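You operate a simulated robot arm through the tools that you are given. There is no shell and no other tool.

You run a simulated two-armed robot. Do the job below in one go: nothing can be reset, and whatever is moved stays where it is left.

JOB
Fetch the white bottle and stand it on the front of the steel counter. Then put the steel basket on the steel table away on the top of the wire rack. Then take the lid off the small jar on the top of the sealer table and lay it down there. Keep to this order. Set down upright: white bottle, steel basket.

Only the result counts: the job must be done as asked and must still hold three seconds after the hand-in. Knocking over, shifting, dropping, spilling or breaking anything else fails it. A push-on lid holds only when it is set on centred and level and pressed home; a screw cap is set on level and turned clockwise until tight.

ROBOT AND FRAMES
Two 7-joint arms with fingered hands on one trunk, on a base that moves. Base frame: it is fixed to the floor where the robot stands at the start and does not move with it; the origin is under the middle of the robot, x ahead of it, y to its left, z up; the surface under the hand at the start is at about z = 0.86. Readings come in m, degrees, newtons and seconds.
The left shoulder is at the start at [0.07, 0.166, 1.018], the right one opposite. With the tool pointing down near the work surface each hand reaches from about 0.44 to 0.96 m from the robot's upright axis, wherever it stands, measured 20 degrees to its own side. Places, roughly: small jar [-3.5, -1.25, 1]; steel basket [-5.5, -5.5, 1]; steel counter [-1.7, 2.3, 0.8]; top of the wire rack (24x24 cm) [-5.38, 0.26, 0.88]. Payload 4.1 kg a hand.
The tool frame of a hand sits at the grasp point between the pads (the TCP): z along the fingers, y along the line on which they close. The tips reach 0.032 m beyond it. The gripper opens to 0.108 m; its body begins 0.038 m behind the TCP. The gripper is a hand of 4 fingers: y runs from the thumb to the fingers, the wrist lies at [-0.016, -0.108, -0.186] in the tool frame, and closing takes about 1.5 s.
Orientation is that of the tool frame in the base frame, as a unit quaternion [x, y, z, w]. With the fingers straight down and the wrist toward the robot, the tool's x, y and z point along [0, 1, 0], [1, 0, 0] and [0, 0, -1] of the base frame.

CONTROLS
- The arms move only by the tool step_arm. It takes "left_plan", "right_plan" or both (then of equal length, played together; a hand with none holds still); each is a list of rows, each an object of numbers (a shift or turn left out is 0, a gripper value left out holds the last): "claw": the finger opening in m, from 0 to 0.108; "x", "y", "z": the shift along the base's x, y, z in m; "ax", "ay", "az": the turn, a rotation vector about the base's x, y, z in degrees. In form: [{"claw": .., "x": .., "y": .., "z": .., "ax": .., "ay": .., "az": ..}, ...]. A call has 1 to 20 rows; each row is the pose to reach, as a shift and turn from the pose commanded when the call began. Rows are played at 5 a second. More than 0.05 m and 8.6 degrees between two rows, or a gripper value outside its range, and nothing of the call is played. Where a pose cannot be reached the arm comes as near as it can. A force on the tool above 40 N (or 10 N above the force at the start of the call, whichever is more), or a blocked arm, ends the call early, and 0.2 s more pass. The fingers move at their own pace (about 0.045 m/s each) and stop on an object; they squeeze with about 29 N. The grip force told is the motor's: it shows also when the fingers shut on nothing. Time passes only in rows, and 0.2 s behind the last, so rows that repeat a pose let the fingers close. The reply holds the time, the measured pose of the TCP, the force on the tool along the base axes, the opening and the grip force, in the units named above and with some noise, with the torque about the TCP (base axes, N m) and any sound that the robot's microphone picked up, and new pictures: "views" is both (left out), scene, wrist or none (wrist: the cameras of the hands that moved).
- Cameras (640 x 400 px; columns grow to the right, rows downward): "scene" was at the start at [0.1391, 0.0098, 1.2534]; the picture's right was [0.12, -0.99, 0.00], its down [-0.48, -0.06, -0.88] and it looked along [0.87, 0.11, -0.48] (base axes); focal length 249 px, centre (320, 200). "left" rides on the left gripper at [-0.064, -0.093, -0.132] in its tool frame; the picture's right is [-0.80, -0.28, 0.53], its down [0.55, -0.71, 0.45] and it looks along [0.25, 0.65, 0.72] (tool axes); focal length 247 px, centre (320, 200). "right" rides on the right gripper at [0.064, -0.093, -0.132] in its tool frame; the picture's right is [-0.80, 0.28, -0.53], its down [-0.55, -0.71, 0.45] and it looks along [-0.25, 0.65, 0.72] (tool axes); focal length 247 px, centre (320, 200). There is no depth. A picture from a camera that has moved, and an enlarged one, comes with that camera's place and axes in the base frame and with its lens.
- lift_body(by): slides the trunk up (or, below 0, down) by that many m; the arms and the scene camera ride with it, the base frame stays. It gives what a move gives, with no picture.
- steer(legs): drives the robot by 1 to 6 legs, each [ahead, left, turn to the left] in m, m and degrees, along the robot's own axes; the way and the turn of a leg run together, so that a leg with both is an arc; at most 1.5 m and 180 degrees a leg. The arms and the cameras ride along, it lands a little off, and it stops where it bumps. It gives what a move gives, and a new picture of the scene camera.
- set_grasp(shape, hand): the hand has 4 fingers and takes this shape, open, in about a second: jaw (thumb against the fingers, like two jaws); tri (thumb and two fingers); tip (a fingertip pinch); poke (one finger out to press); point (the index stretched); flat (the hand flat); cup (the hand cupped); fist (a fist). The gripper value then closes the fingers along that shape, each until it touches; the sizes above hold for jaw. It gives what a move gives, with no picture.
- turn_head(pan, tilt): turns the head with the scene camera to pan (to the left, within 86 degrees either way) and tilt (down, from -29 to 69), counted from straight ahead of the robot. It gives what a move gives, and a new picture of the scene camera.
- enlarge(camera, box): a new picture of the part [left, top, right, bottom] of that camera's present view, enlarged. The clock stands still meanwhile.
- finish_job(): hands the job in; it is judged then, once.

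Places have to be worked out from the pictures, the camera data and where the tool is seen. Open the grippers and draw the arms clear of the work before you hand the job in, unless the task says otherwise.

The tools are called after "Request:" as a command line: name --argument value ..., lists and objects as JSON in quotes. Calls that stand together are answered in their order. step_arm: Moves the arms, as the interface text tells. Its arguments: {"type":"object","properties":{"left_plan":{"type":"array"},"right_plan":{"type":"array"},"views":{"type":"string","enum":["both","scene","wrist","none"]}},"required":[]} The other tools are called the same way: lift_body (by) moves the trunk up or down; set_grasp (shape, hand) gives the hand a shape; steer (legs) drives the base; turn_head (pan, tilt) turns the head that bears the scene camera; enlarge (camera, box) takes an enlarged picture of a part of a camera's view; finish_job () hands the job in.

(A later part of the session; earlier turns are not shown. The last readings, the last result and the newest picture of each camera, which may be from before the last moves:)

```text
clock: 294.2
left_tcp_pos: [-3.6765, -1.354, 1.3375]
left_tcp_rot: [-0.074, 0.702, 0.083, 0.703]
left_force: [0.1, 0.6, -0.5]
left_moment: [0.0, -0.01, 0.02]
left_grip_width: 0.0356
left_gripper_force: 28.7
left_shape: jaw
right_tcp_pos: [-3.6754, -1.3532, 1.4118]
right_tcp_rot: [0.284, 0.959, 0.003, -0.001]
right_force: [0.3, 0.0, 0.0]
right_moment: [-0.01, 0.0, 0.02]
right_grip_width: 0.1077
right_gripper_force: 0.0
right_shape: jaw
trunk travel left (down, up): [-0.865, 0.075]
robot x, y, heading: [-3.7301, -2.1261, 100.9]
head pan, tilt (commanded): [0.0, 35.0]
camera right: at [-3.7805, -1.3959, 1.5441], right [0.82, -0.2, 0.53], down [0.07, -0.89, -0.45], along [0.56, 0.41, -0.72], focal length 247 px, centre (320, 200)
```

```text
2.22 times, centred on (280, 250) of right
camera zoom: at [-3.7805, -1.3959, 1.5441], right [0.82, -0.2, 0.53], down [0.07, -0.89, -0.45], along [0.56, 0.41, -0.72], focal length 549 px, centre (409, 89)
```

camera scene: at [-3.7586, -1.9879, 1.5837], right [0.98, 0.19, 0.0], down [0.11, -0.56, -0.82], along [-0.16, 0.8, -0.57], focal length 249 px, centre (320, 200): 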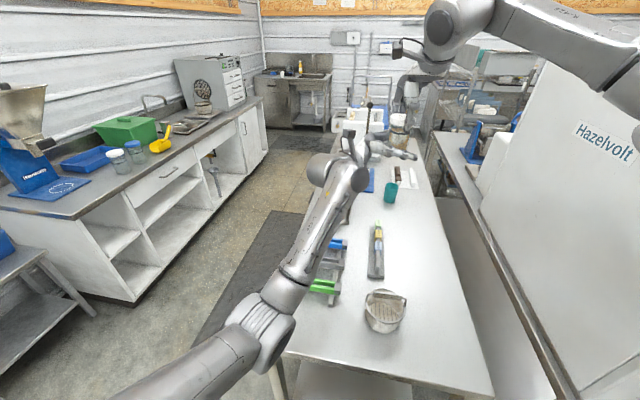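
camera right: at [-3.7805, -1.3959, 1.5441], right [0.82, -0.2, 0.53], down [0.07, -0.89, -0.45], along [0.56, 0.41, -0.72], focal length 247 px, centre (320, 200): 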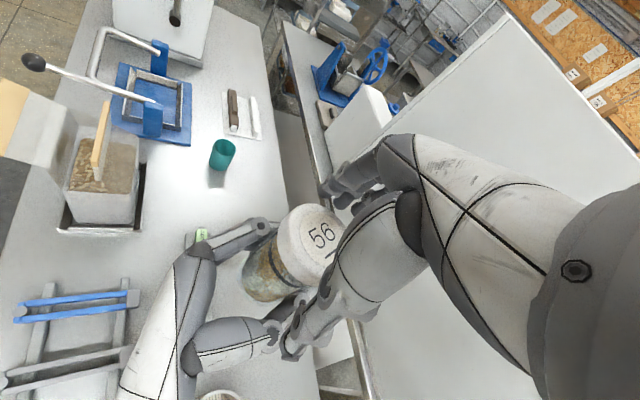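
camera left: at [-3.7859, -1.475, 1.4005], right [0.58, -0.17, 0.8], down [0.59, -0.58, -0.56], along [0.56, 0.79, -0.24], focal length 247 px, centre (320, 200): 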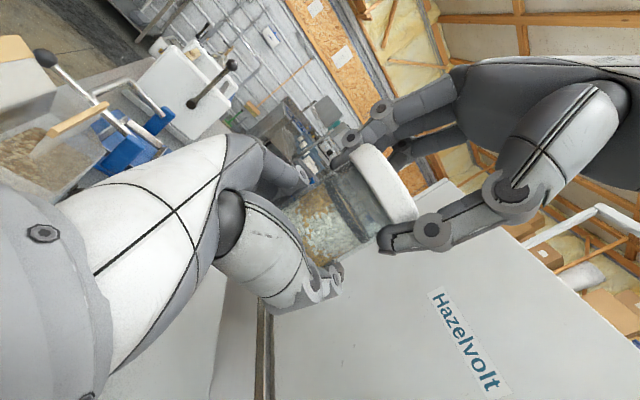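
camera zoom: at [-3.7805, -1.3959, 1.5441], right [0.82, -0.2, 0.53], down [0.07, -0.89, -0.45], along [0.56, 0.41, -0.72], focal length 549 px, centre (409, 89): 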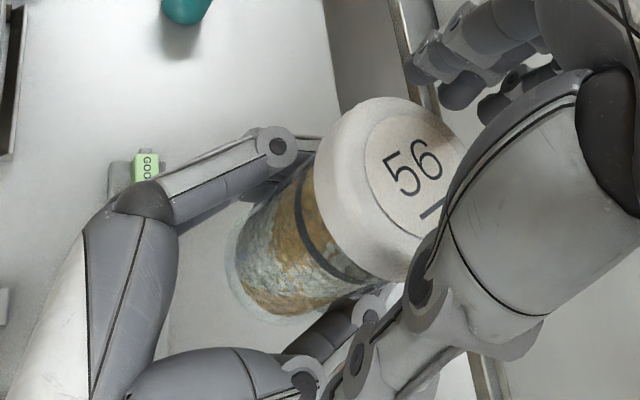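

The left hand holds the jar steadily on its own. I'll close the right hand on the lid again and make a 60° counter-clockwise stroke, then compare the contents pattern.

Request:
step_arm --right_plan '[{"claw": 0.09}, {"claw": 0.075}, {"claw": 0.06}, {"claw": 0.05}, {"claw": 0.03}, {"claw": 0.0}, {"claw": 0.0}, {"claw": 0.0}, {"claw": 0.0}]' --views "none"

Request:
enlarge --camera "left" --box '[300, 130, 420, 280]'

Request:
step_arm --right_plan '[{"az": 7}, {"az": 14}, {"az": 21}, {"az": 28}, {"az": 35}, {"az": 42}, {"az": 49}, {"az": 56}, {"az": 56}]' --views "wrist"

Request:
enlarge --camera "left" --box '[300, 130, 420, 280]'

Request:
enlarge --camera "right" --box '[160, 160, 400, 340]'

```text
clock: 296.2
left_tcp_pos: [-3.6768, -1.3551, 1.3373]
left_tcp_rot: [-0.074, 0.702, 0.083, 0.703]
left_force: [0.3, 3.2, 1.1]
left_moment: [-0.04, -0.01, 0.15]
left_grip_width: 0.0354
left_gripper_force: 28.9
left_shape: jaw
right_tcp_pos: [-3.6771, -1.3525, 1.4115]
right_tcp_rot: [0.284, 0.959, 0.002, -0.001]
right_force: [0.0, -3.1, -1.0]
right_moment: [-0.17, 0.04, -0.12]
right_grip_width: 0.0501
right_gripper_force: 29.0
right_shape: jaw
trunk travel left (down, up): [-0.865, 0.075]
robot x, y, heading: [-3.7285, -2.1204, 101.4]
head pan, tilt (commanded): [0.0, 35.0]
```

```text
2.67 times, centred on (360, 205) of left
camera zoom: at [-3.7861, -1.4751, 1.4007], right [0.58, -0.17, 0.8], down [0.59, -0.58, -0.56], along [0.56, 0.79, -0.24], focal length 659 px, centre (213, 187)
```

zoom: 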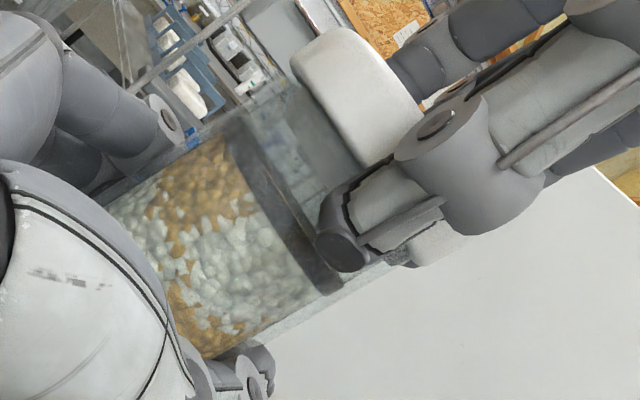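

```text
clock: 298.2
left_tcp_pos: [-3.6787, -1.3558, 1.338]
left_tcp_rot: [-0.073, 0.701, 0.082, 0.704]
left_force: [-2.5, -3.3, 9.0]
left_moment: [-0.11, -0.23, 0.18]
left_grip_width: 0.0355
left_gripper_force: 28.8
left_shape: jaw
right_tcp_pos: [-3.6767, -1.3539, 1.4123]
right_tcp_rot: [-0.2, 0.98, 0.001, -0.001]
right_force: [1.6, 4.0, -8.8]
right_moment: [0.37, 0.12, -0.2]
right_grip_width: 0.0486
right_gripper_force: 28.9
right_shape: jaw
trunk travel left (down, up): [-0.865, 0.075]
robot x, y, heading: [-3.7313, -2.1235, 100.9]
head pan, tilt (commanded): [0.0, 35.0]
camera right: at [-3.6987, -1.4635, 1.5445], right [0.62, 0.57, 0.53], down [0.78, -0.43, -0.45], along [-0.03, 0.7, -0.72], focal length 247 px, centre (320, 200)
```

right: 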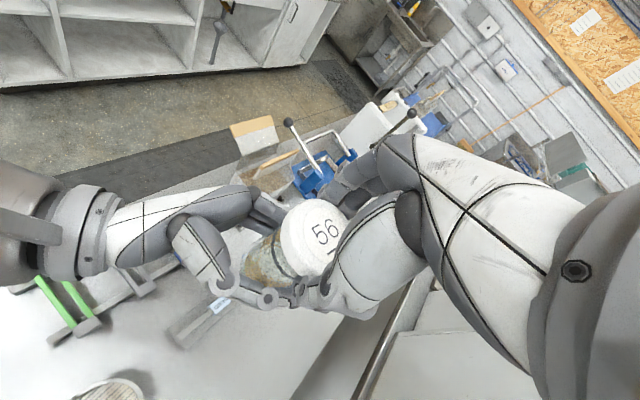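

```text
2.67 times, centred on (360, 205) of left
camera zoom: at [-3.7864, -1.4753, 1.4012], right [0.58, -0.17, 0.8], down [0.59, -0.58, -0.56], along [0.56, 0.79, -0.24], focal length 659 px, centre (213, 187)
```

zoom: 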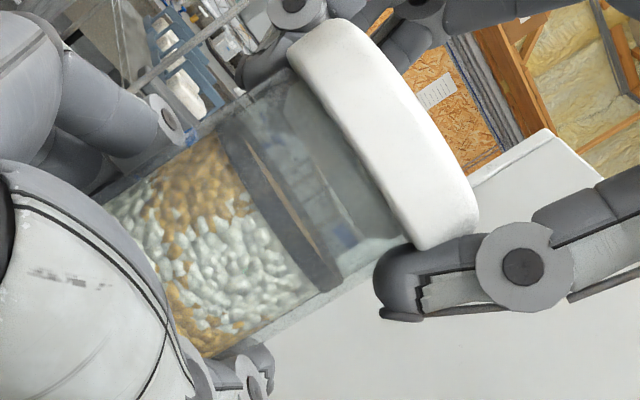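

```text
2.22 times, centred on (280, 250) of right
camera zoom: at [-3.6987, -1.4635, 1.5445], right [0.62, 0.57, 0.53], down [0.78, -0.43, -0.45], along [-0.03, 0.7, -0.72], focal length 549 px, centre (409, 89)
```

zoom: 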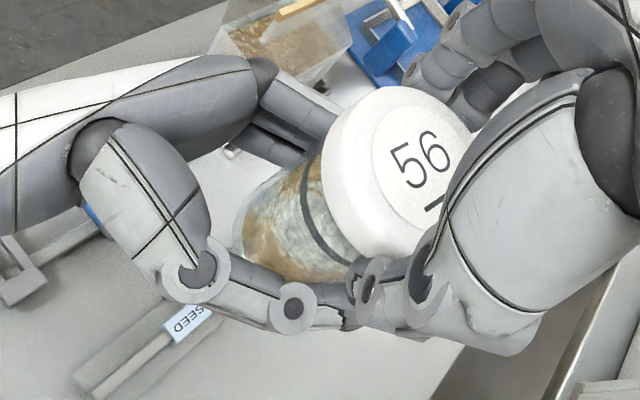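

The contents pattern didn't move while the lid turned 56°, so the lid is rotating relative to the jar and it behaves like a screw cap. I'll give a gentle upward tug to see whether it's free yet.

Request:
step_arm --right_plan '[{"z": 0.003}, {"z": 0.006}, {"z": 0.008}, {"z": 0.008}]' --views "none"

Request:
enlarge --camera "left" --box '[300, 130, 420, 280]'

```text
clock: 299.2
left_tcp_pos: [-3.6769, -1.3547, 1.3371]
left_tcp_rot: [-0.074, 0.702, 0.081, 0.703]
left_force: [2.6, -3.9, 23.8]
left_moment: [-0.1, -0.04, 0.1]
left_grip_width: 0.0336
left_gripper_force: 28.5
left_shape: jaw
right_tcp_pos: [-3.678, -1.3543, 1.4222]
right_tcp_rot: [-0.201, 0.98, 0.002, -0.002]
right_force: [-2.9, 3.5, -26.0]
right_moment: [0.43, 0.29, -0.14]
right_grip_width: 0.0462
right_gripper_force: 28.9
right_shape: jaw
trunk travel left (down, up): [-0.865, 0.075]
robot x, y, heading: [-3.7275, -2.1224, 101.2]
head pan, tilt (commanded): [0.0, 35.0]
```

```text
2.67 times, centred on (360, 205) of left
camera zoom: at [-3.7852, -1.4751, 1.4003], right [0.58, -0.17, 0.8], down [0.59, -0.58, -0.56], along [0.56, 0.79, -0.24], focal length 659 px, centre (213, 187)
```

zoom: 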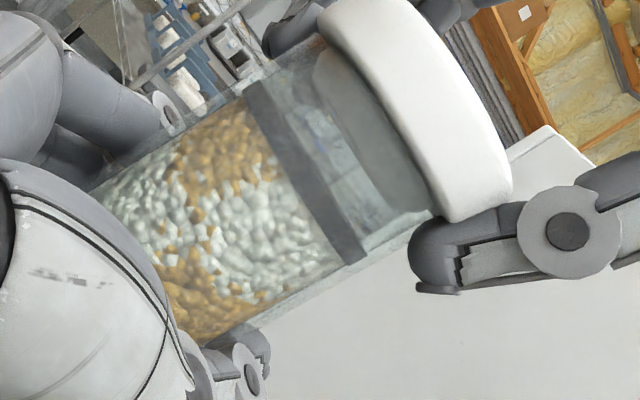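

The tug (about 25 N) didn't free it; the jar only slid 1 cm in the left hand. I'll ease off and keep unscrewing: open, rotate back 72°, regrip, then turn counter-clockwise again.

Request:
step_arm --right_plan '[{"z": -0.002}, {"z": -0.003}, {"z": -0.003, "claw": 0.06}, {"z": -0.003, "claw": 0.08}, {"z": -0.003, "claw": 0.108}, {"z": -0.003, "claw": 0.108}, {"z": -0.003, "az": -8}, {"z": -0.003, "az": -16}, {"z": -0.003, "az": -24}, {"z": -0.003, "az": -32}, {"z": -0.003, "az": -40}, {"z": -0.003, "az": -48}, {"z": -0.003, "az": -56}, {"z": -0.003, "az": -64}, {"z": -0.003, "az": -70}, {"z": -0.003, "az": -70}]' --views "wrist"

Request:
enlarge --camera "left" --box '[240, 100, 460, 300]'

Request:
enlarge --camera "right" --box '[200, 160, 400, 320]'

```text
clock: 302.6
left_tcp_pos: [-3.678, -1.3558, 1.3365]
left_tcp_rot: [-0.074, 0.702, 0.083, 0.704]
left_force: [0.9, 0.4, -2.9]
left_moment: [0.01, 0.01, 0.0]
left_grip_width: 0.0339
left_gripper_force: 28.3
left_shape: jaw
right_tcp_pos: [-3.6754, -1.354, 1.4179]
right_tcp_rot: [0.399, 0.917, 0.002, 0.0]
right_force: [0.3, -0.5, 0.2]
right_moment: [-0.02, -0.02, -0.03]
right_grip_width: 0.1078
right_gripper_force: 0.1
right_shape: jaw
trunk travel left (down, up): [-0.865, 0.075]
robot x, y, heading: [-3.7306, -2.124, 100.8]
head pan, tilt (commanded): [0.0, 35.0]
camera right: at [-3.7874, -1.3691, 1.5491], right [0.75, -0.39, 0.53], down [-0.14, -0.88, -0.45], along [0.65, 0.26, -0.72], focal length 247 px, centre (320, 200)
```

right: 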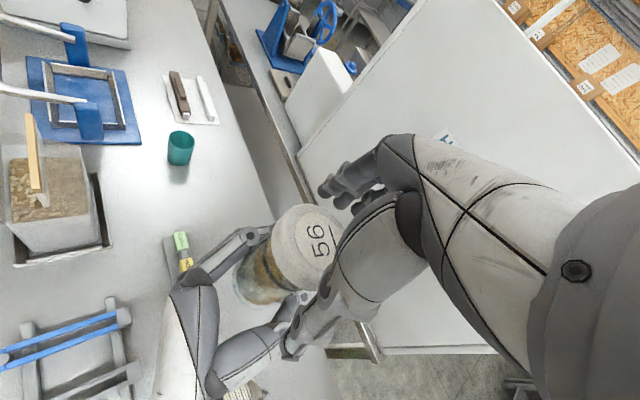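

```text
2.00 times, centred on (350, 200) of left
camera zoom: at [-3.7857, -1.4751, 1.4006], right [0.58, -0.17, 0.8], down [0.59, -0.58, -0.56], along [0.56, 0.79, -0.24], focal length 494 px, centre (260, 200)
```

zoom: 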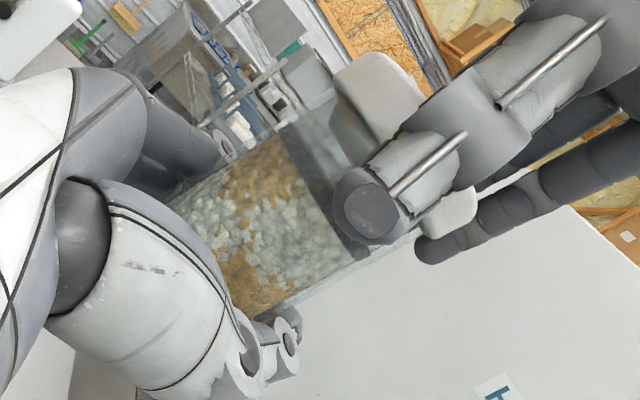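

```text
2.50 times, centred on (300, 240) of right
camera zoom: at [-3.7874, -1.3691, 1.5491], right [0.75, -0.39, 0.53], down [-0.14, -0.88, -0.45], along [0.65, 0.26, -0.72], focal length 617 px, centre (370, 100)
```

zoom: 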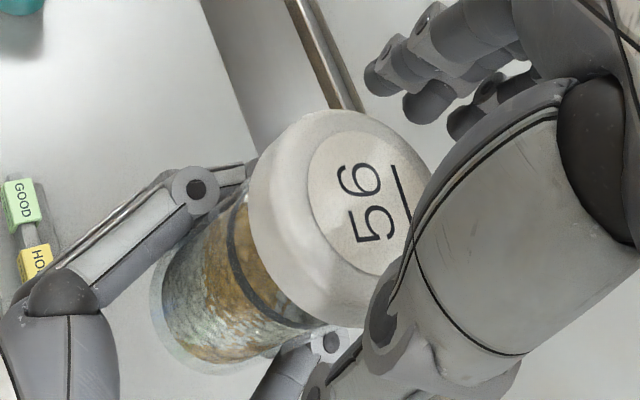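

The lid has turned about 76° in total relative to the jar. I'll grip it again and make another counter-clockwise stroke.

Request:
step_arm --right_plan '[{"claw": 0.09}, {"claw": 0.07}, {"claw": 0.05}, {"claw": 0.03}, {"claw": 0.0}, {"claw": 0.0}, {"claw": 0.0}, {"claw": 0.0}, {"az": 7.5}, {"az": 15}, {"az": 22.5}, {"az": 30}, {"az": 37.5}, {"az": 45}, {"az": 52.5}, {"az": 60}, {"az": 67.5}, {"az": 74}, {"az": 74}]' --views "wrist"

Request:
enlarge --camera "left" --box '[240, 100, 460, 300]'

Request:
enlarge --camera "right" --box '[200, 160, 400, 320]'

```text
clock: 306.6
left_tcp_pos: [-3.6777, -1.3543, 1.3376]
left_tcp_rot: [-0.074, 0.702, 0.082, 0.704]
left_force: [-3.1, -3.1, -3.9]
left_moment: [0.17, -0.24, 0.06]
left_grip_width: 0.0303
left_gripper_force: 29.3
left_shape: jaw
right_tcp_pos: [-3.6775, -1.3531, 1.4174]
right_tcp_rot: [-0.234, 0.972, 0.002, -0.002]
right_force: [3.7, 3.6, 1.9]
right_moment: [0.13, -0.08, -0.04]
right_grip_width: 0.0274
right_gripper_force: 29.0
right_shape: jaw
trunk travel left (down, up): [-0.865, 0.075]
robot x, y, heading: [-3.7286, -2.1225, 101.5]
head pan, tilt (commanded): [0.0, 35.0]
camera right: at [-3.6908, -1.4648, 1.5497], right [0.58, 0.61, 0.53], down [0.81, -0.38, -0.45], along [-0.08, 0.69, -0.72], focal length 247 px, centre (320, 200)
```

right: 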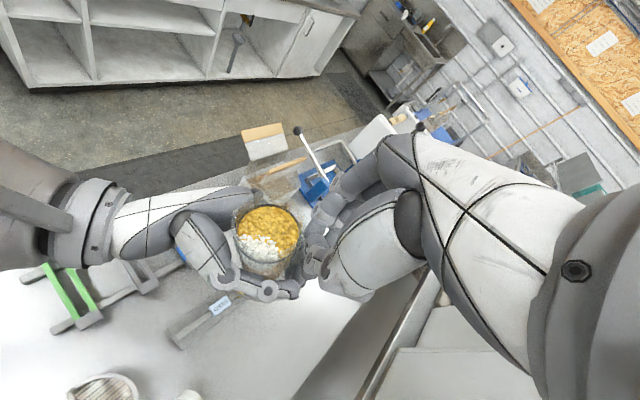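

```text
2.00 times, centred on (350, 200) of left
camera zoom: at [-3.7862, -1.4753, 1.4006], right [0.58, -0.17, 0.8], down [0.59, -0.58, -0.56], along [0.56, 0.79, -0.24], focal length 494 px, centre (260, 200)
```

zoom: 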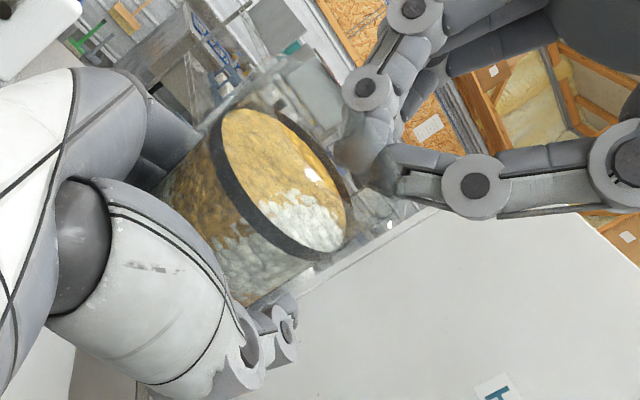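

```text
2.50 times, centred on (300, 240) of right
camera zoom: at [-3.6908, -1.4648, 1.5497], right [0.58, 0.61, 0.53], down [0.81, -0.38, -0.45], along [-0.08, 0.69, -0.72], focal length 617 px, centre (370, 100)
```

zoom: 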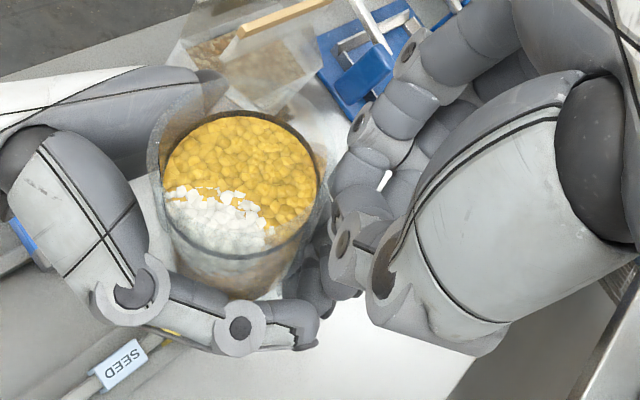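

The lid has come off: the jar is open and the right hand now only touches the glass. The lid is no longer in the hand, so I'll look for it on the table.

Request:
turn_head --pan -15 --tilt 50

Request:
turn_head --pan -10 --tilt 30

```text
clock: 307.4
left_tcp_pos: [-3.6779, -1.3552, 1.3367]
left_tcp_rot: [-0.075, 0.702, 0.082, 0.703]
left_force: [-2.9, -3.1, -4.1]
left_moment: [0.17, -0.27, 0.07]
left_grip_width: 0.0304
left_gripper_force: 29.6
left_shape: jaw
right_tcp_pos: [-3.6767, -1.3527, 1.4162]
right_tcp_rot: [-0.233, 0.972, 0.002, -0.003]
right_force: [3.0, 3.6, 2.9]
right_moment: [0.1, -0.05, -0.08]
right_grip_width: 0.0275
right_gripper_force: 29.2
right_shape: jaw
trunk travel left (down, up): [-0.865, 0.075]
robot x, y, heading: [-3.7276, -2.1216, 100.9]
head pan, tilt (commanded): [-15.0, 50.0]
camera scene: at [-3.7365, -1.9975, 1.562], right [1.0, -0.07, 0.0], down [-0.05, -0.76, -0.64], along [0.04, 0.64, -0.77], focal length 249 px, centre (320, 200)
```

scene: 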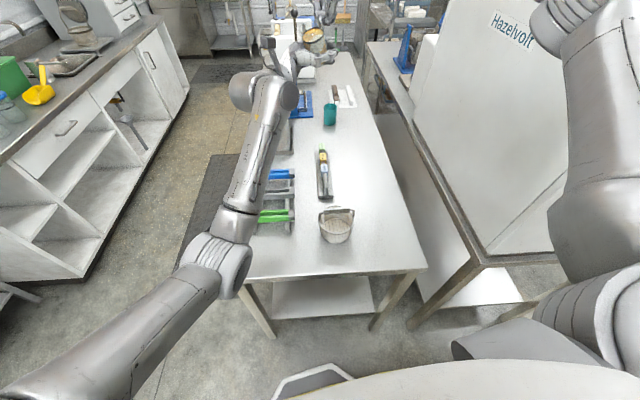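

```text
clock: 308.2
left_tcp_pos: [-3.6779, -1.3551, 1.337]
left_tcp_rot: [-0.074, 0.702, 0.082, 0.704]
left_force: [-3.7, -2.6, -4.1]
left_moment: [0.14, -0.25, 0.04]
left_grip_width: 0.0302
left_gripper_force: 29.3
left_shape: jaw
right_tcp_pos: [-3.6771, -1.3534, 1.417]
right_tcp_rot: [-0.233, 0.972, 0.001, -0.003]
right_force: [2.8, 2.6, 2.2]
right_moment: [0.11, -0.07, -0.05]
right_grip_width: 0.0277
right_gripper_force: 29.1
right_shape: jaw
trunk travel left (down, up): [-0.865, 0.075]
robot x, y, heading: [-3.7336, -2.1233, 101.0]
head pan, tilt (commanded): [-10.0, 30.0]
camera scene: at [-3.7433, -1.9838, 1.5914], right [1.0, 0.02, 0.0], down [0.01, -0.5, -0.87], along [-0.02, 0.87, -0.5], focal length 249 px, centre (320, 200)
```

scene: 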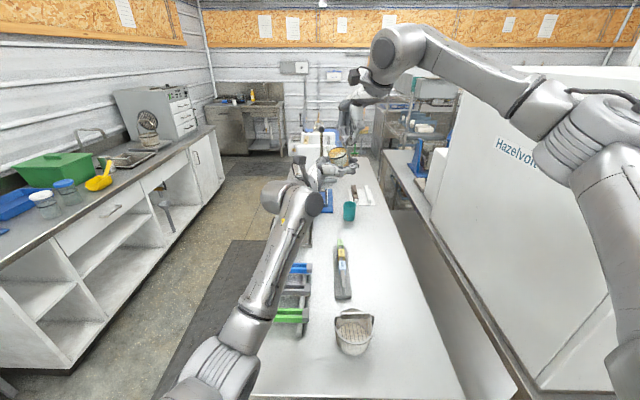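

I'll enlarge the table around the small basket, where the wrist camera hinted at something white.

Request:
enlarge --camera "scene" --box '[300, 220, 460, 380]'

Request:
enlarge --camera "right" --box '[100, 300, 320, 400]'

Request:
enlarge --camera "scene" --box '[290, 120, 410, 240]'

```text
2.50 times, centred on (380, 300) of scene
camera zoom: at [-3.7433, -1.9838, 1.5914], right [1.0, 0.02, 0.0], down [0.01, -0.5, -0.87], along [-0.02, 0.87, -0.5], focal length 622 px, centre (170, -50)
```

zoom: 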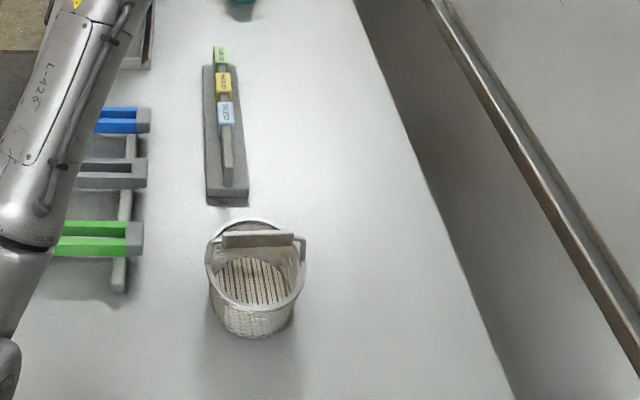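

```text
2.91 times, centred on (210, 350) of right
camera zoom: at [-3.6908, -1.4644, 1.5492], right [0.58, 0.61, 0.53], down [0.81, -0.38, -0.45], along [-0.08, 0.69, -0.72], focal length 718 px, centre (640, -236)
```

zoom: 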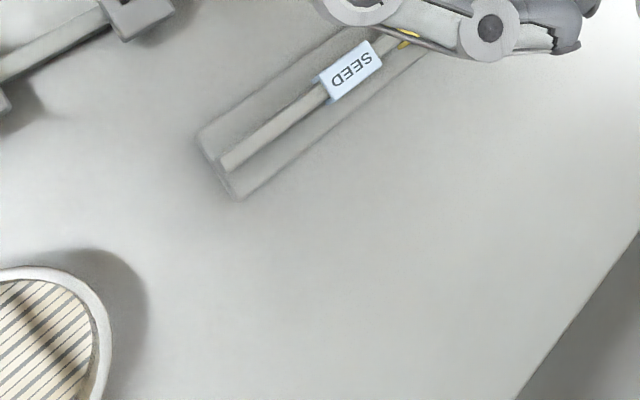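

```text
3.33 times, centred on (350, 180) of scene
camera zoom: at [-3.7433, -1.9838, 1.5914], right [1.0, 0.02, 0.0], down [0.01, -0.5, -0.87], along [-0.02, 0.87, -0.5], focal length 829 px, centre (220, 267)
```

zoom: 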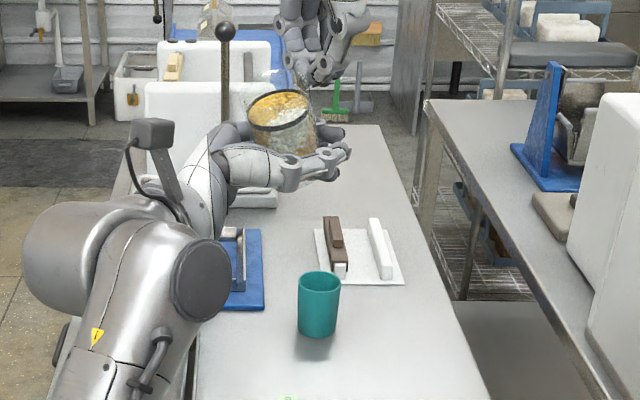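

The white thing I saw was the lid in motion; it isn't on that part of the table any more. I'll look down around the table's front edge and the floor.

Request:
turn_head --pan -12 --tilt 69

Request:
turn_head --pan -60 --tilt 60

Request:
turn_head --pan 40 --tilt 60

```text
clock: 309.2
left_tcp_pos: [-3.6769, -1.3552, 1.3374]
left_tcp_rot: [-0.074, 0.702, 0.082, 0.704]
left_force: [-3.4, -3.2, -3.9]
left_moment: [0.15, -0.27, 0.08]
left_grip_width: 0.0304
left_gripper_force: 28.8
left_shape: jaw
right_tcp_pos: [-3.6779, -1.3535, 1.418]
right_tcp_rot: [-0.234, 0.972, 0.001, -0.003]
right_force: [3.6, 2.7, 2.9]
right_moment: [0.09, -0.05, -0.07]
right_grip_width: 0.0275
right_gripper_force: 28.8
right_shape: jaw
trunk travel left (down, up): [-0.865, 0.075]
robot x, y, heading: [-3.7319, -2.1236, 101.1]
head pan, tilt (commanded): [-12.0, 68.8]
camera scene: at [-3.7407, -2.0183, 1.5401], right [1.0, -0.01, 0.0], down [-0.01, -0.93, -0.36], along [0.01, 0.36, -0.93], focal length 249 px, centre (320, 200)
```

scene: 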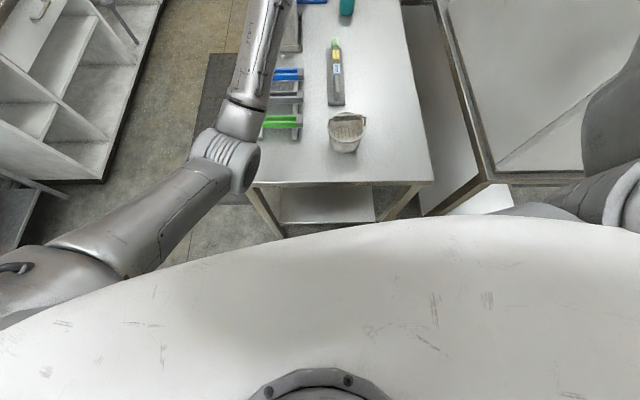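

```text
clock: 310.4
left_tcp_pos: [-3.6777, -1.354, 1.337]
left_tcp_rot: [-0.074, 0.702, 0.083, 0.704]
left_force: [-3.6, -2.9, -4.5]
left_moment: [0.16, -0.27, 0.08]
left_grip_width: 0.0302
left_gripper_force: 28.9
left_shape: jaw
right_tcp_pos: [-3.6769, -1.3525, 1.4172]
right_tcp_rot: [-0.234, 0.972, 0.002, -0.002]
right_force: [3.5, 2.5, 2.0]
right_moment: [0.07, -0.08, -0.08]
right_grip_width: 0.0276
right_gripper_force: 28.5
right_shape: jaw
trunk travel left (down, up): [-0.865, 0.075]
robot x, y, heading: [-3.7305, -2.1228, 101.2]
head pan, tilt (commanded): [-60.0, 60.0]
camera scene: at [-3.6914, -2.0304, 1.5494], right [0.66, -0.75, 0.0], down [-0.65, -0.57, -0.5], along [0.38, 0.33, -0.87], focal length 249 px, centre (320, 200)
```

scene: 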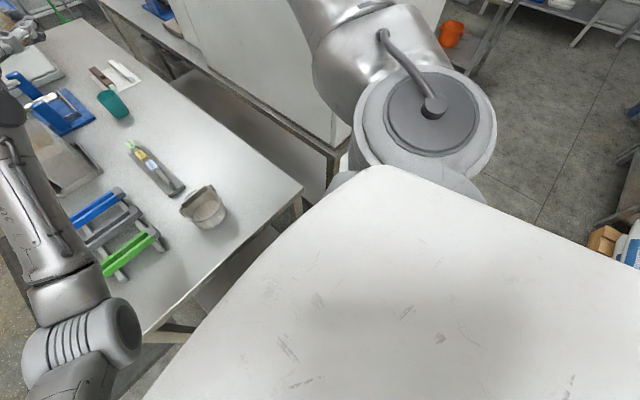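

```text
clock: 312.2
left_tcp_pos: [-3.6776, -1.3549, 1.3376]
left_tcp_rot: [-0.074, 0.702, 0.082, 0.704]
left_force: [-2.9, -2.2, -3.9]
left_moment: [0.16, -0.25, 0.09]
left_grip_width: 0.0302
left_gripper_force: 29.1
left_shape: jaw
right_tcp_pos: [-3.676, -1.3521, 1.417]
right_tcp_rot: [-0.233, 0.973, 0.001, -0.003]
right_force: [2.9, 3.5, 1.4]
right_moment: [0.1, -0.04, -0.05]
right_grip_width: 0.0276
right_gripper_force: 28.3
right_shape: jaw
trunk travel left (down, up): [-0.865, 0.075]
robot x, y, heading: [-3.7333, -2.1242, 101.0]
head pan, tilt (commanded): [40.0, 60.0]
camera scene: at [-3.7934, -2.0324, 1.5494], right [0.63, 0.78, 0.0], down [0.67, -0.54, -0.5], along [-0.39, 0.31, -0.87], focal length 249 px, centre (320, 200)
```

scene: 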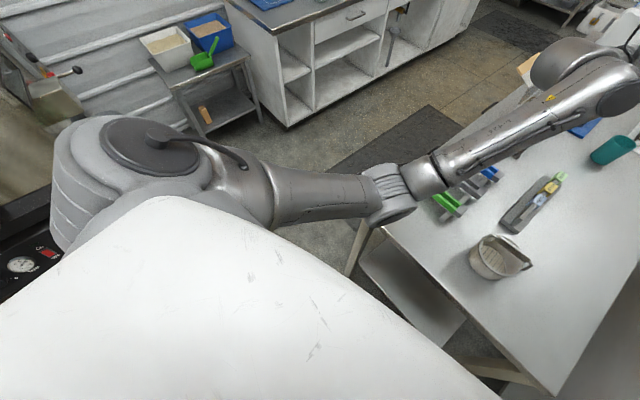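

The lid isn't visible on the table, so it probably rolled off. First I'll make the jar safe: open the right hand and check how the left hand is holding it.

Request:
step_arm --right_plan '[{"claw": 0.05}, {"claw": 0.07}, {"claw": 0.09}, {"claw": 0.108}, {"claw": 0.108}, {"claw": 0.108, "z": 0.02}, {"claw": 0.108, "z": 0.05}, {"claw": 0.108, "z": 0.08}, {"claw": 0.108, "z": 0.08}]' --views "wrist"

Request:
enlarge --camera "left" --box '[240, 100, 460, 300]'

Request:
turn_head --pan -8 --tilt 25

Request:
enlarge --camera "scene" --box '[280, 120, 400, 240]'

```text
clock: 314.2
left_tcp_pos: [-3.6779, -1.3547, 1.3389]
left_tcp_rot: [-0.075, 0.702, 0.082, 0.703]
left_force: [0.4, 0.5, -1.1]
left_moment: [0.02, -0.07, 0.01]
left_grip_width: 0.0303
left_gripper_force: 29.2
left_shape: jaw
right_tcp_pos: [-3.675, -1.3521, 1.4974]
right_tcp_rot: [-0.234, 0.972, 0.002, -0.002]
right_force: [-0.1, 0.3, 0.7]
right_moment: [0.03, 0.0, 0.0]
right_grip_width: 0.108
right_gripper_force: 0.0
right_shape: jaw
trunk travel left (down, up): [-0.865, 0.075]
robot x, y, heading: [-3.7327, -2.1194, 101.2]
head pan, tilt (commanded): [40.0, 60.0]
camera right: at [-3.6894, -1.4645, 1.6293], right [0.58, 0.61, 0.53], down [0.81, -0.38, -0.45], along [-0.08, 0.69, -0.72], focal length 247 px, centre (320, 200)
```

right: 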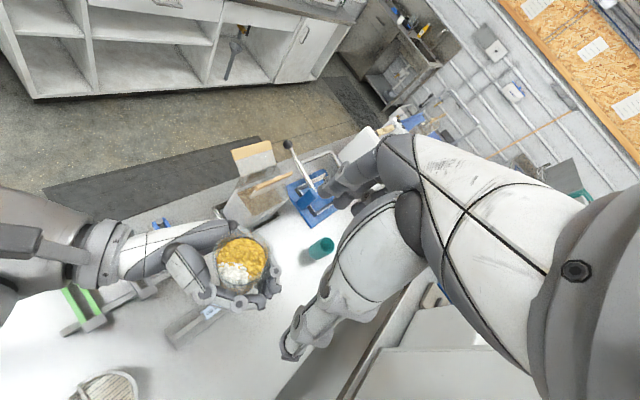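

```text
2.00 times, centred on (350, 200) of left
camera zoom: at [-3.7859, -1.4747, 1.4004], right [0.58, -0.17, 0.8], down [0.59, -0.58, -0.56], along [0.56, 0.79, -0.24], focal length 494 px, centre (260, 200)
```

zoom: 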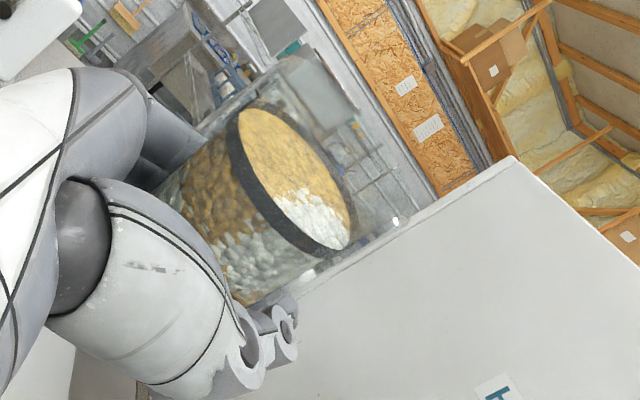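

```text
clock: 315.3
left_tcp_pos: [-3.6774, -1.3546, 1.337]
left_tcp_rot: [-0.074, 0.702, 0.083, 0.703]
left_force: [0.3, -0.2, -2.6]
left_moment: [0.02, -0.06, -0.02]
left_grip_width: 0.03
left_gripper_force: 28.9
left_shape: jaw
right_tcp_pos: [-3.6734, -1.3518, 1.4984]
right_tcp_rot: [-0.234, 0.972, 0.002, -0.002]
right_force: [-0.2, -0.7, -0.6]
right_moment: [0.0, 0.02, -0.03]
right_grip_width: 0.1076
right_gripper_force: 0.1
right_shape: jaw
trunk travel left (down, up): [-0.865, 0.075]
robot x, y, heading: [-3.7332, -2.1242, 101.3]
head pan, tilt (commanded): [-8.0, 25.0]
camera scene: at [-3.7467, -1.9823, 1.5994], right [1.0, 0.06, 0.0], down [0.02, -0.42, -0.91], along [-0.05, 0.9, -0.42], focal length 249 px, centre (320, 200)
```

scene: 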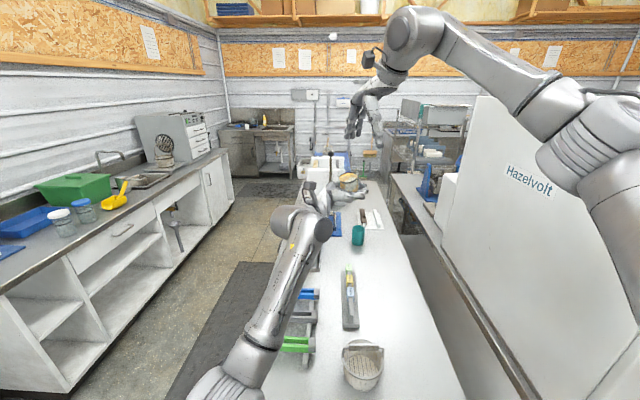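

```text
3.33 times, centred on (340, 180) of scene
camera zoom: at [-3.7467, -1.9823, 1.5994], right [1.0, 0.06, 0.0], down [0.02, -0.42, -0.91], along [-0.05, 0.9, -0.42], focal length 829 px, centre (253, 267)
```

zoom: 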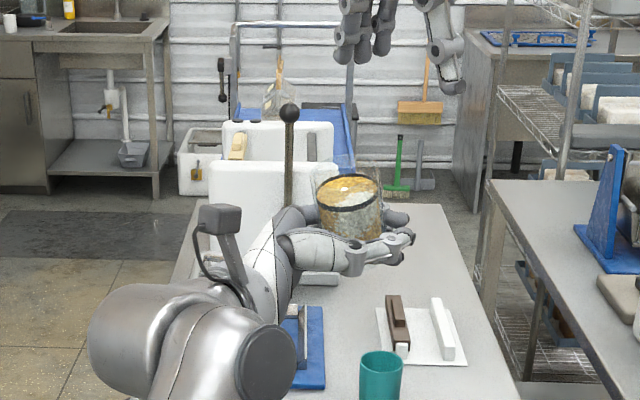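

The left hand holds the jar, which leans about 15° toward me. I'll roll the left hand to stand it upright before handing it over.

Request:
step_arm --left_plan '[{"ax": -5}, {"ax": -10}, {"ax": -15}, {"ax": -15}]' --views "wrist"

Request:
enlarge --camera "scene" --box '[300, 140, 390, 220]'

Request:
enlarge --camera "right" --box '[160, 180, 340, 330]'

```text
clock: 316.3
left_tcp_pos: [-3.6759, -1.3569, 1.3371]
left_tcp_rot: [-0.166, 0.707, -0.009, 0.688]
left_force: [0.6, -0.6, -2.7]
left_moment: [0.01, -0.05, -0.01]
left_grip_width: 0.0302
left_gripper_force: 28.5
left_shape: jaw
right_tcp_pos: [-3.6749, -1.3536, 1.4981]
right_tcp_rot: [-0.234, 0.972, 0.002, -0.003]
right_force: [-0.4, -0.1, -0.5]
right_moment: [0.02, 0.02, 0.02]
right_grip_width: 0.1078
right_gripper_force: 0.1
right_shape: jaw
trunk travel left (down, up): [-0.865, 0.075]
robot x, y, heading: [-3.735, -2.1209, 101.3]
head pan, tilt (commanded): [-8.0, 25.0]
camera left: at [-3.7855, -1.4552, 1.43], right [0.58, 0.04, 0.81], down [0.59, -0.71, -0.38], along [0.56, 0.7, -0.44], focal length 247 px, centre (320, 200)
```

left: 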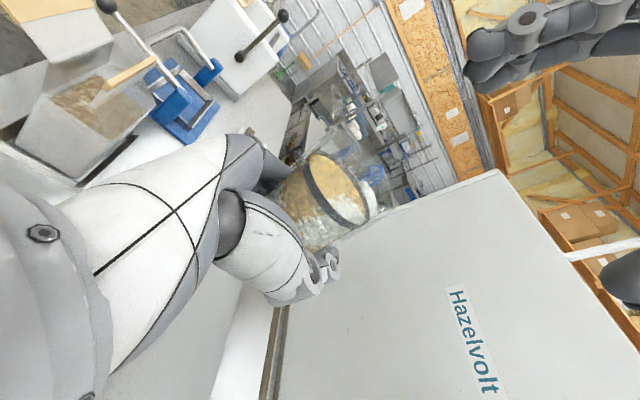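

```text
5.00 times, centred on (345, 180) of scene
camera zoom: at [-3.7466, -1.9823, 1.5994], right [1.0, 0.05, 0.0], down [0.02, -0.42, -0.91], along [-0.05, 0.9, -0.42], focal length 1244 px, centre (195, 300)
```

zoom: 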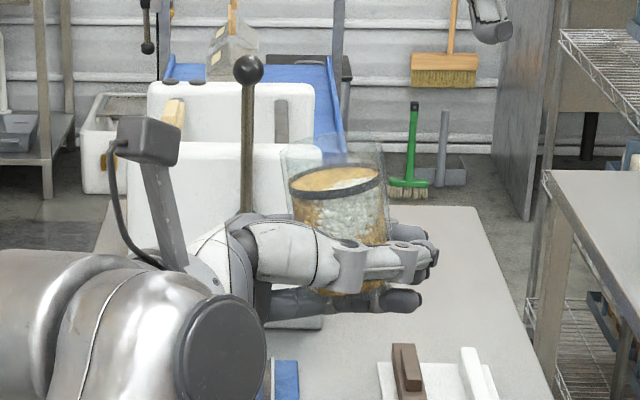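

```text
2.67 times, centred on (250, 255) of right
camera zoom: at [-3.6896, -1.4649, 1.6293], right [0.58, 0.61, 0.53], down [0.81, -0.38, -0.45], along [-0.08, 0.69, -0.72], focal length 659 px, centre (507, 53)
```

zoom: 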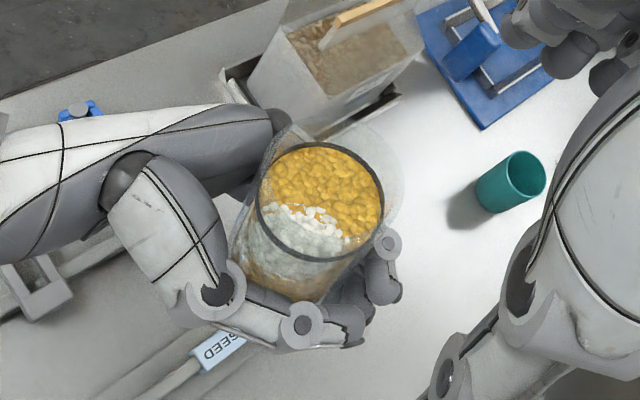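

Fore-aft it's now upright, but it leans about 8° to the left. I'll correct that with a small roll the other way.

Request:
step_arm --left_plan '[{"ay": 4}, {"ay": 8}, {"ay": 8}]' --views "none"

Request:
enlarge --camera "scene" --box '[300, 140, 390, 220]'

Request:
enlarge --camera "right" --box '[160, 180, 340, 330]'

```text
clock: 317.1
left_tcp_pos: [-3.6756, -1.3564, 1.3369]
left_tcp_rot: [-0.166, 0.753, 0.002, 0.636]
left_force: [-0.9, -0.1, -1.8]
left_moment: [0.0, -0.06, -0.01]
left_grip_width: 0.0299
left_gripper_force: 28.8
left_shape: jaw
right_tcp_pos: [-3.675, -1.3539, 1.4975]
right_tcp_rot: [-0.233, 0.972, 0.001, -0.003]
right_force: [-0.1, 0.1, 0.2]
right_moment: [-0.01, 0.02, -0.02]
right_grip_width: 0.1077
right_gripper_force: 0.1
right_shape: jaw
trunk travel left (down, up): [-0.865, 0.075]
robot x, y, heading: [-3.7291, -2.1175, 100.8]
head pan, tilt (commanded): [-8.0, 25.0]
```

```text
5.00 times, centred on (345, 180) of scene
camera zoom: at [-3.7466, -1.9823, 1.5994], right [1.0, 0.05, 0.0], down [0.02, -0.42, -0.91], along [-0.05, 0.9, -0.42], focal length 1244 px, centre (195, 300)
```

zoom: 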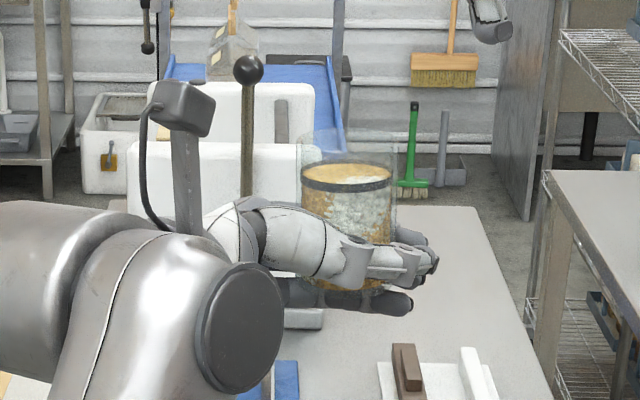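

```text
2.67 times, centred on (250, 255) of right
camera zoom: at [-3.6896, -1.4649, 1.6292], right [0.58, 0.61, 0.53], down [0.81, -0.38, -0.45], along [-0.08, 0.69, -0.72], focal length 659 px, centre (507, 53)
```

zoom: 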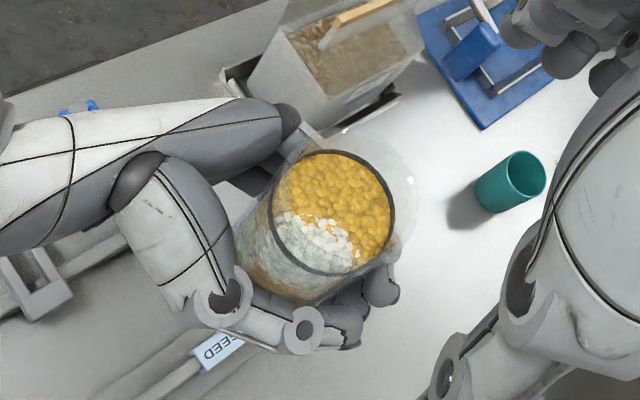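

The jar now stands upright in the left hand; both cameras agree its axis is at [-3.6995, -1.352], bottom ≈ 1.318, rim ≈ 1.405. I'll bring the right hand down over the glass rim.

Request:
step_arm --right_plan '[{"claw": 0.108, "x": -0.012, "y": 0.001}, {"x": -0.0245, "y": 0.002}, {"x": -0.0245, "y": 0.002, "z": -0.03}, {"x": -0.0245, "y": 0.002, "z": -0.055}, {"x": -0.0245, "y": 0.002, "z": -0.075}, {"x": -0.0245, "y": 0.002, "z": -0.085}, {"x": -0.0245, "y": 0.002, "z": -0.085}]' --views "wrist"

Request:
enlarge --camera "scene" --box '[300, 120, 400, 220]'

Request:
enlarge --camera "right" --box '[180, 180, 380, 340]'

```text
clock: 318.7
left_tcp_pos: [-3.677, -1.3553, 1.3374]
left_tcp_rot: [-0.165, 0.753, 0.001, 0.637]
left_force: [0.4, -0.7, -1.8]
left_moment: [0.02, 0.0, 0.01]
left_grip_width: 0.0303
left_gripper_force: 29.0
left_shape: jaw
right_tcp_pos: [-3.7005, -1.3511, 1.4114]
right_tcp_rot: [-0.234, 0.972, 0.001, -0.002]
right_force: [0.4, -0.8, 0.1]
right_moment: [-0.01, -0.01, -0.02]
right_grip_width: 0.1079
right_gripper_force: 0.1
right_shape: jaw
trunk travel left (down, up): [-0.865, 0.075]
robot x, y, heading: [-3.7331, -2.1189, 101.3]
head pan, tilt (commanded): [-8.0, 25.0]
camera right: at [-3.7149, -1.4624, 1.5441], right [0.58, 0.61, 0.53], down [0.81, -0.38, -0.45], along [-0.08, 0.69, -0.72], focal length 247 px, centre (320, 200)
```

right: 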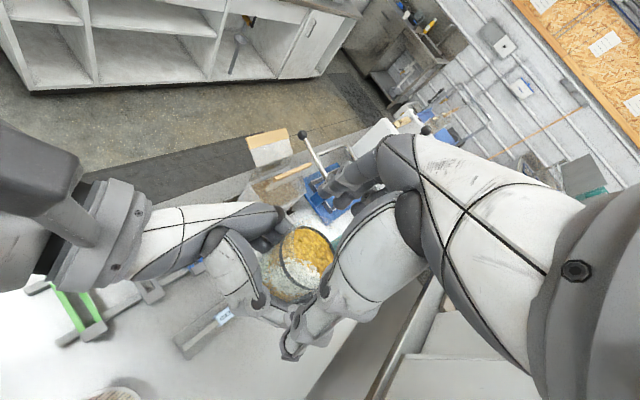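

```text
4.00 times, centred on (350, 170) of scene
camera zoom: at [-3.7465, -1.9822, 1.5994], right [1.0, 0.05, 0.0], down [0.02, -0.42, -0.91], along [-0.05, 0.9, -0.42], focal length 995 px, centre (200, 320)
```

zoom: 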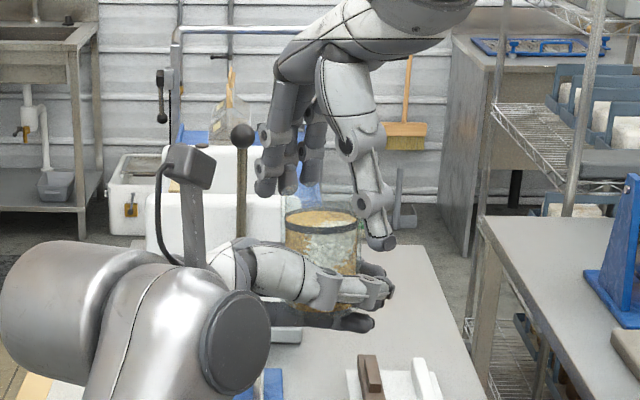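

```text
2.50 times, centred on (280, 260) of right
camera zoom: at [-3.7149, -1.4624, 1.5441], right [0.58, 0.61, 0.53], down [0.81, -0.38, -0.45], along [-0.08, 0.69, -0.72], focal length 617 px, centre (420, 50)
```

zoom: 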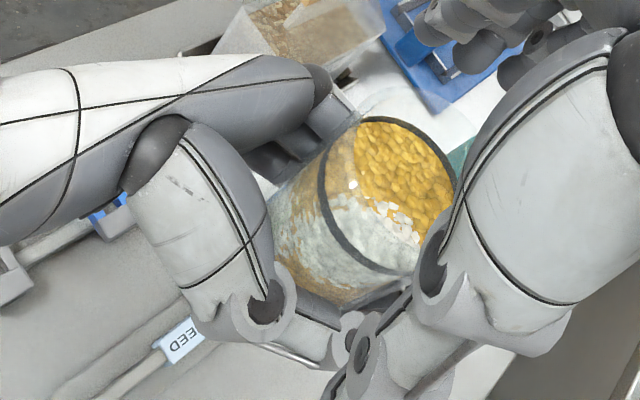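

The right hand straddles the glass rim above the left hand. I'll close it on the glass.

Request:
step_arm --right_plan '[{"claw": 0.095}, {"claw": 0.08}, {"claw": 0.068}, {"claw": 0.058}, {"claw": 0.048}, {"claw": 0.035}, {"claw": 0.015}, {"claw": 0.0}, {"claw": 0.0}, {"claw": 0.0}]' --views "wrist"

Request:
enlarge --camera "scene" --box '[300, 120, 400, 220]'

Request:
enlarge --camera "right" --box '[180, 180, 380, 340]'

```text
clock: 320.9
left_tcp_pos: [-3.6766, -1.3565, 1.3374]
left_tcp_rot: [-0.165, 0.753, 0.002, 0.638]
left_force: [-2.0, 2.3, -1.5]
left_moment: [-0.05, -0.08, 0.01]
left_grip_width: 0.0304
left_gripper_force: 29.1
left_shape: jaw
right_tcp_pos: [-3.7012, -1.3509, 1.4133]
right_tcp_rot: [-0.234, 0.972, 0.001, -0.002]
right_force: [2.7, -2.7, 1.2]
right_moment: [-0.1, -0.09, -0.08]
right_grip_width: 0.0463
right_gripper_force: 29.4
right_shape: jaw
trunk travel left (down, up): [-0.865, 0.075]
robot x, y, heading: [-3.7318, -2.1232, 101.1]
head pan, tilt (commanded): [-8.0, 25.0]
camera right: at [-3.7149, -1.4625, 1.5443], right [0.58, 0.61, 0.53], down [0.81, -0.38, -0.45], along [-0.08, 0.69, -0.72], focal length 247 px, centre (320, 200)
```

right: 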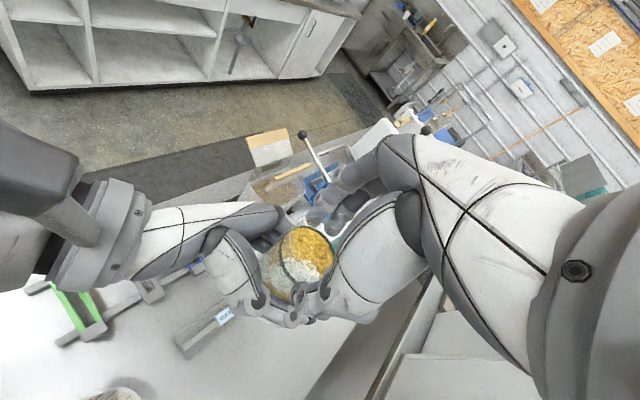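

```text
4.00 times, centred on (350, 170) of scene
camera zoom: at [-3.7466, -1.9822, 1.5994], right [1.0, 0.05, 0.0], down [0.02, -0.42, -0.91], along [-0.05, 0.9, -0.42], focal length 995 px, centre (200, 320)
```

zoom: 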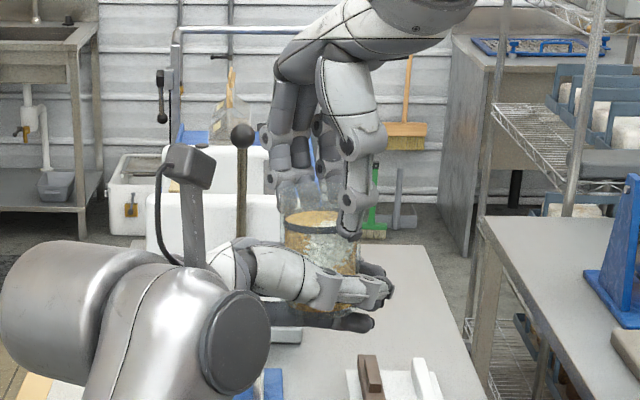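

```text
2.50 times, centred on (280, 260) of right
camera zoom: at [-3.7149, -1.4625, 1.5443], right [0.58, 0.61, 0.53], down [0.81, -0.38, -0.45], along [-0.08, 0.69, -0.72], focal length 617 px, centre (420, 50)
```

zoom: 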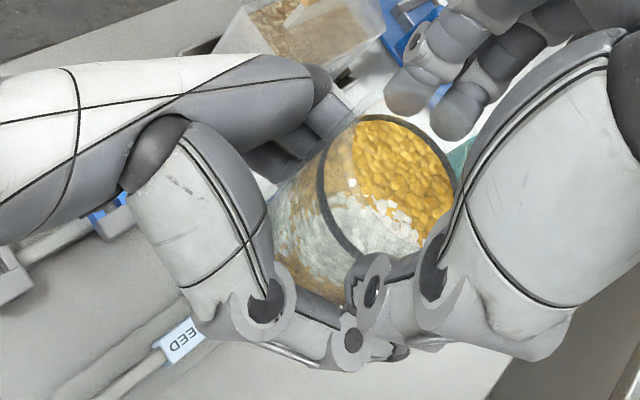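

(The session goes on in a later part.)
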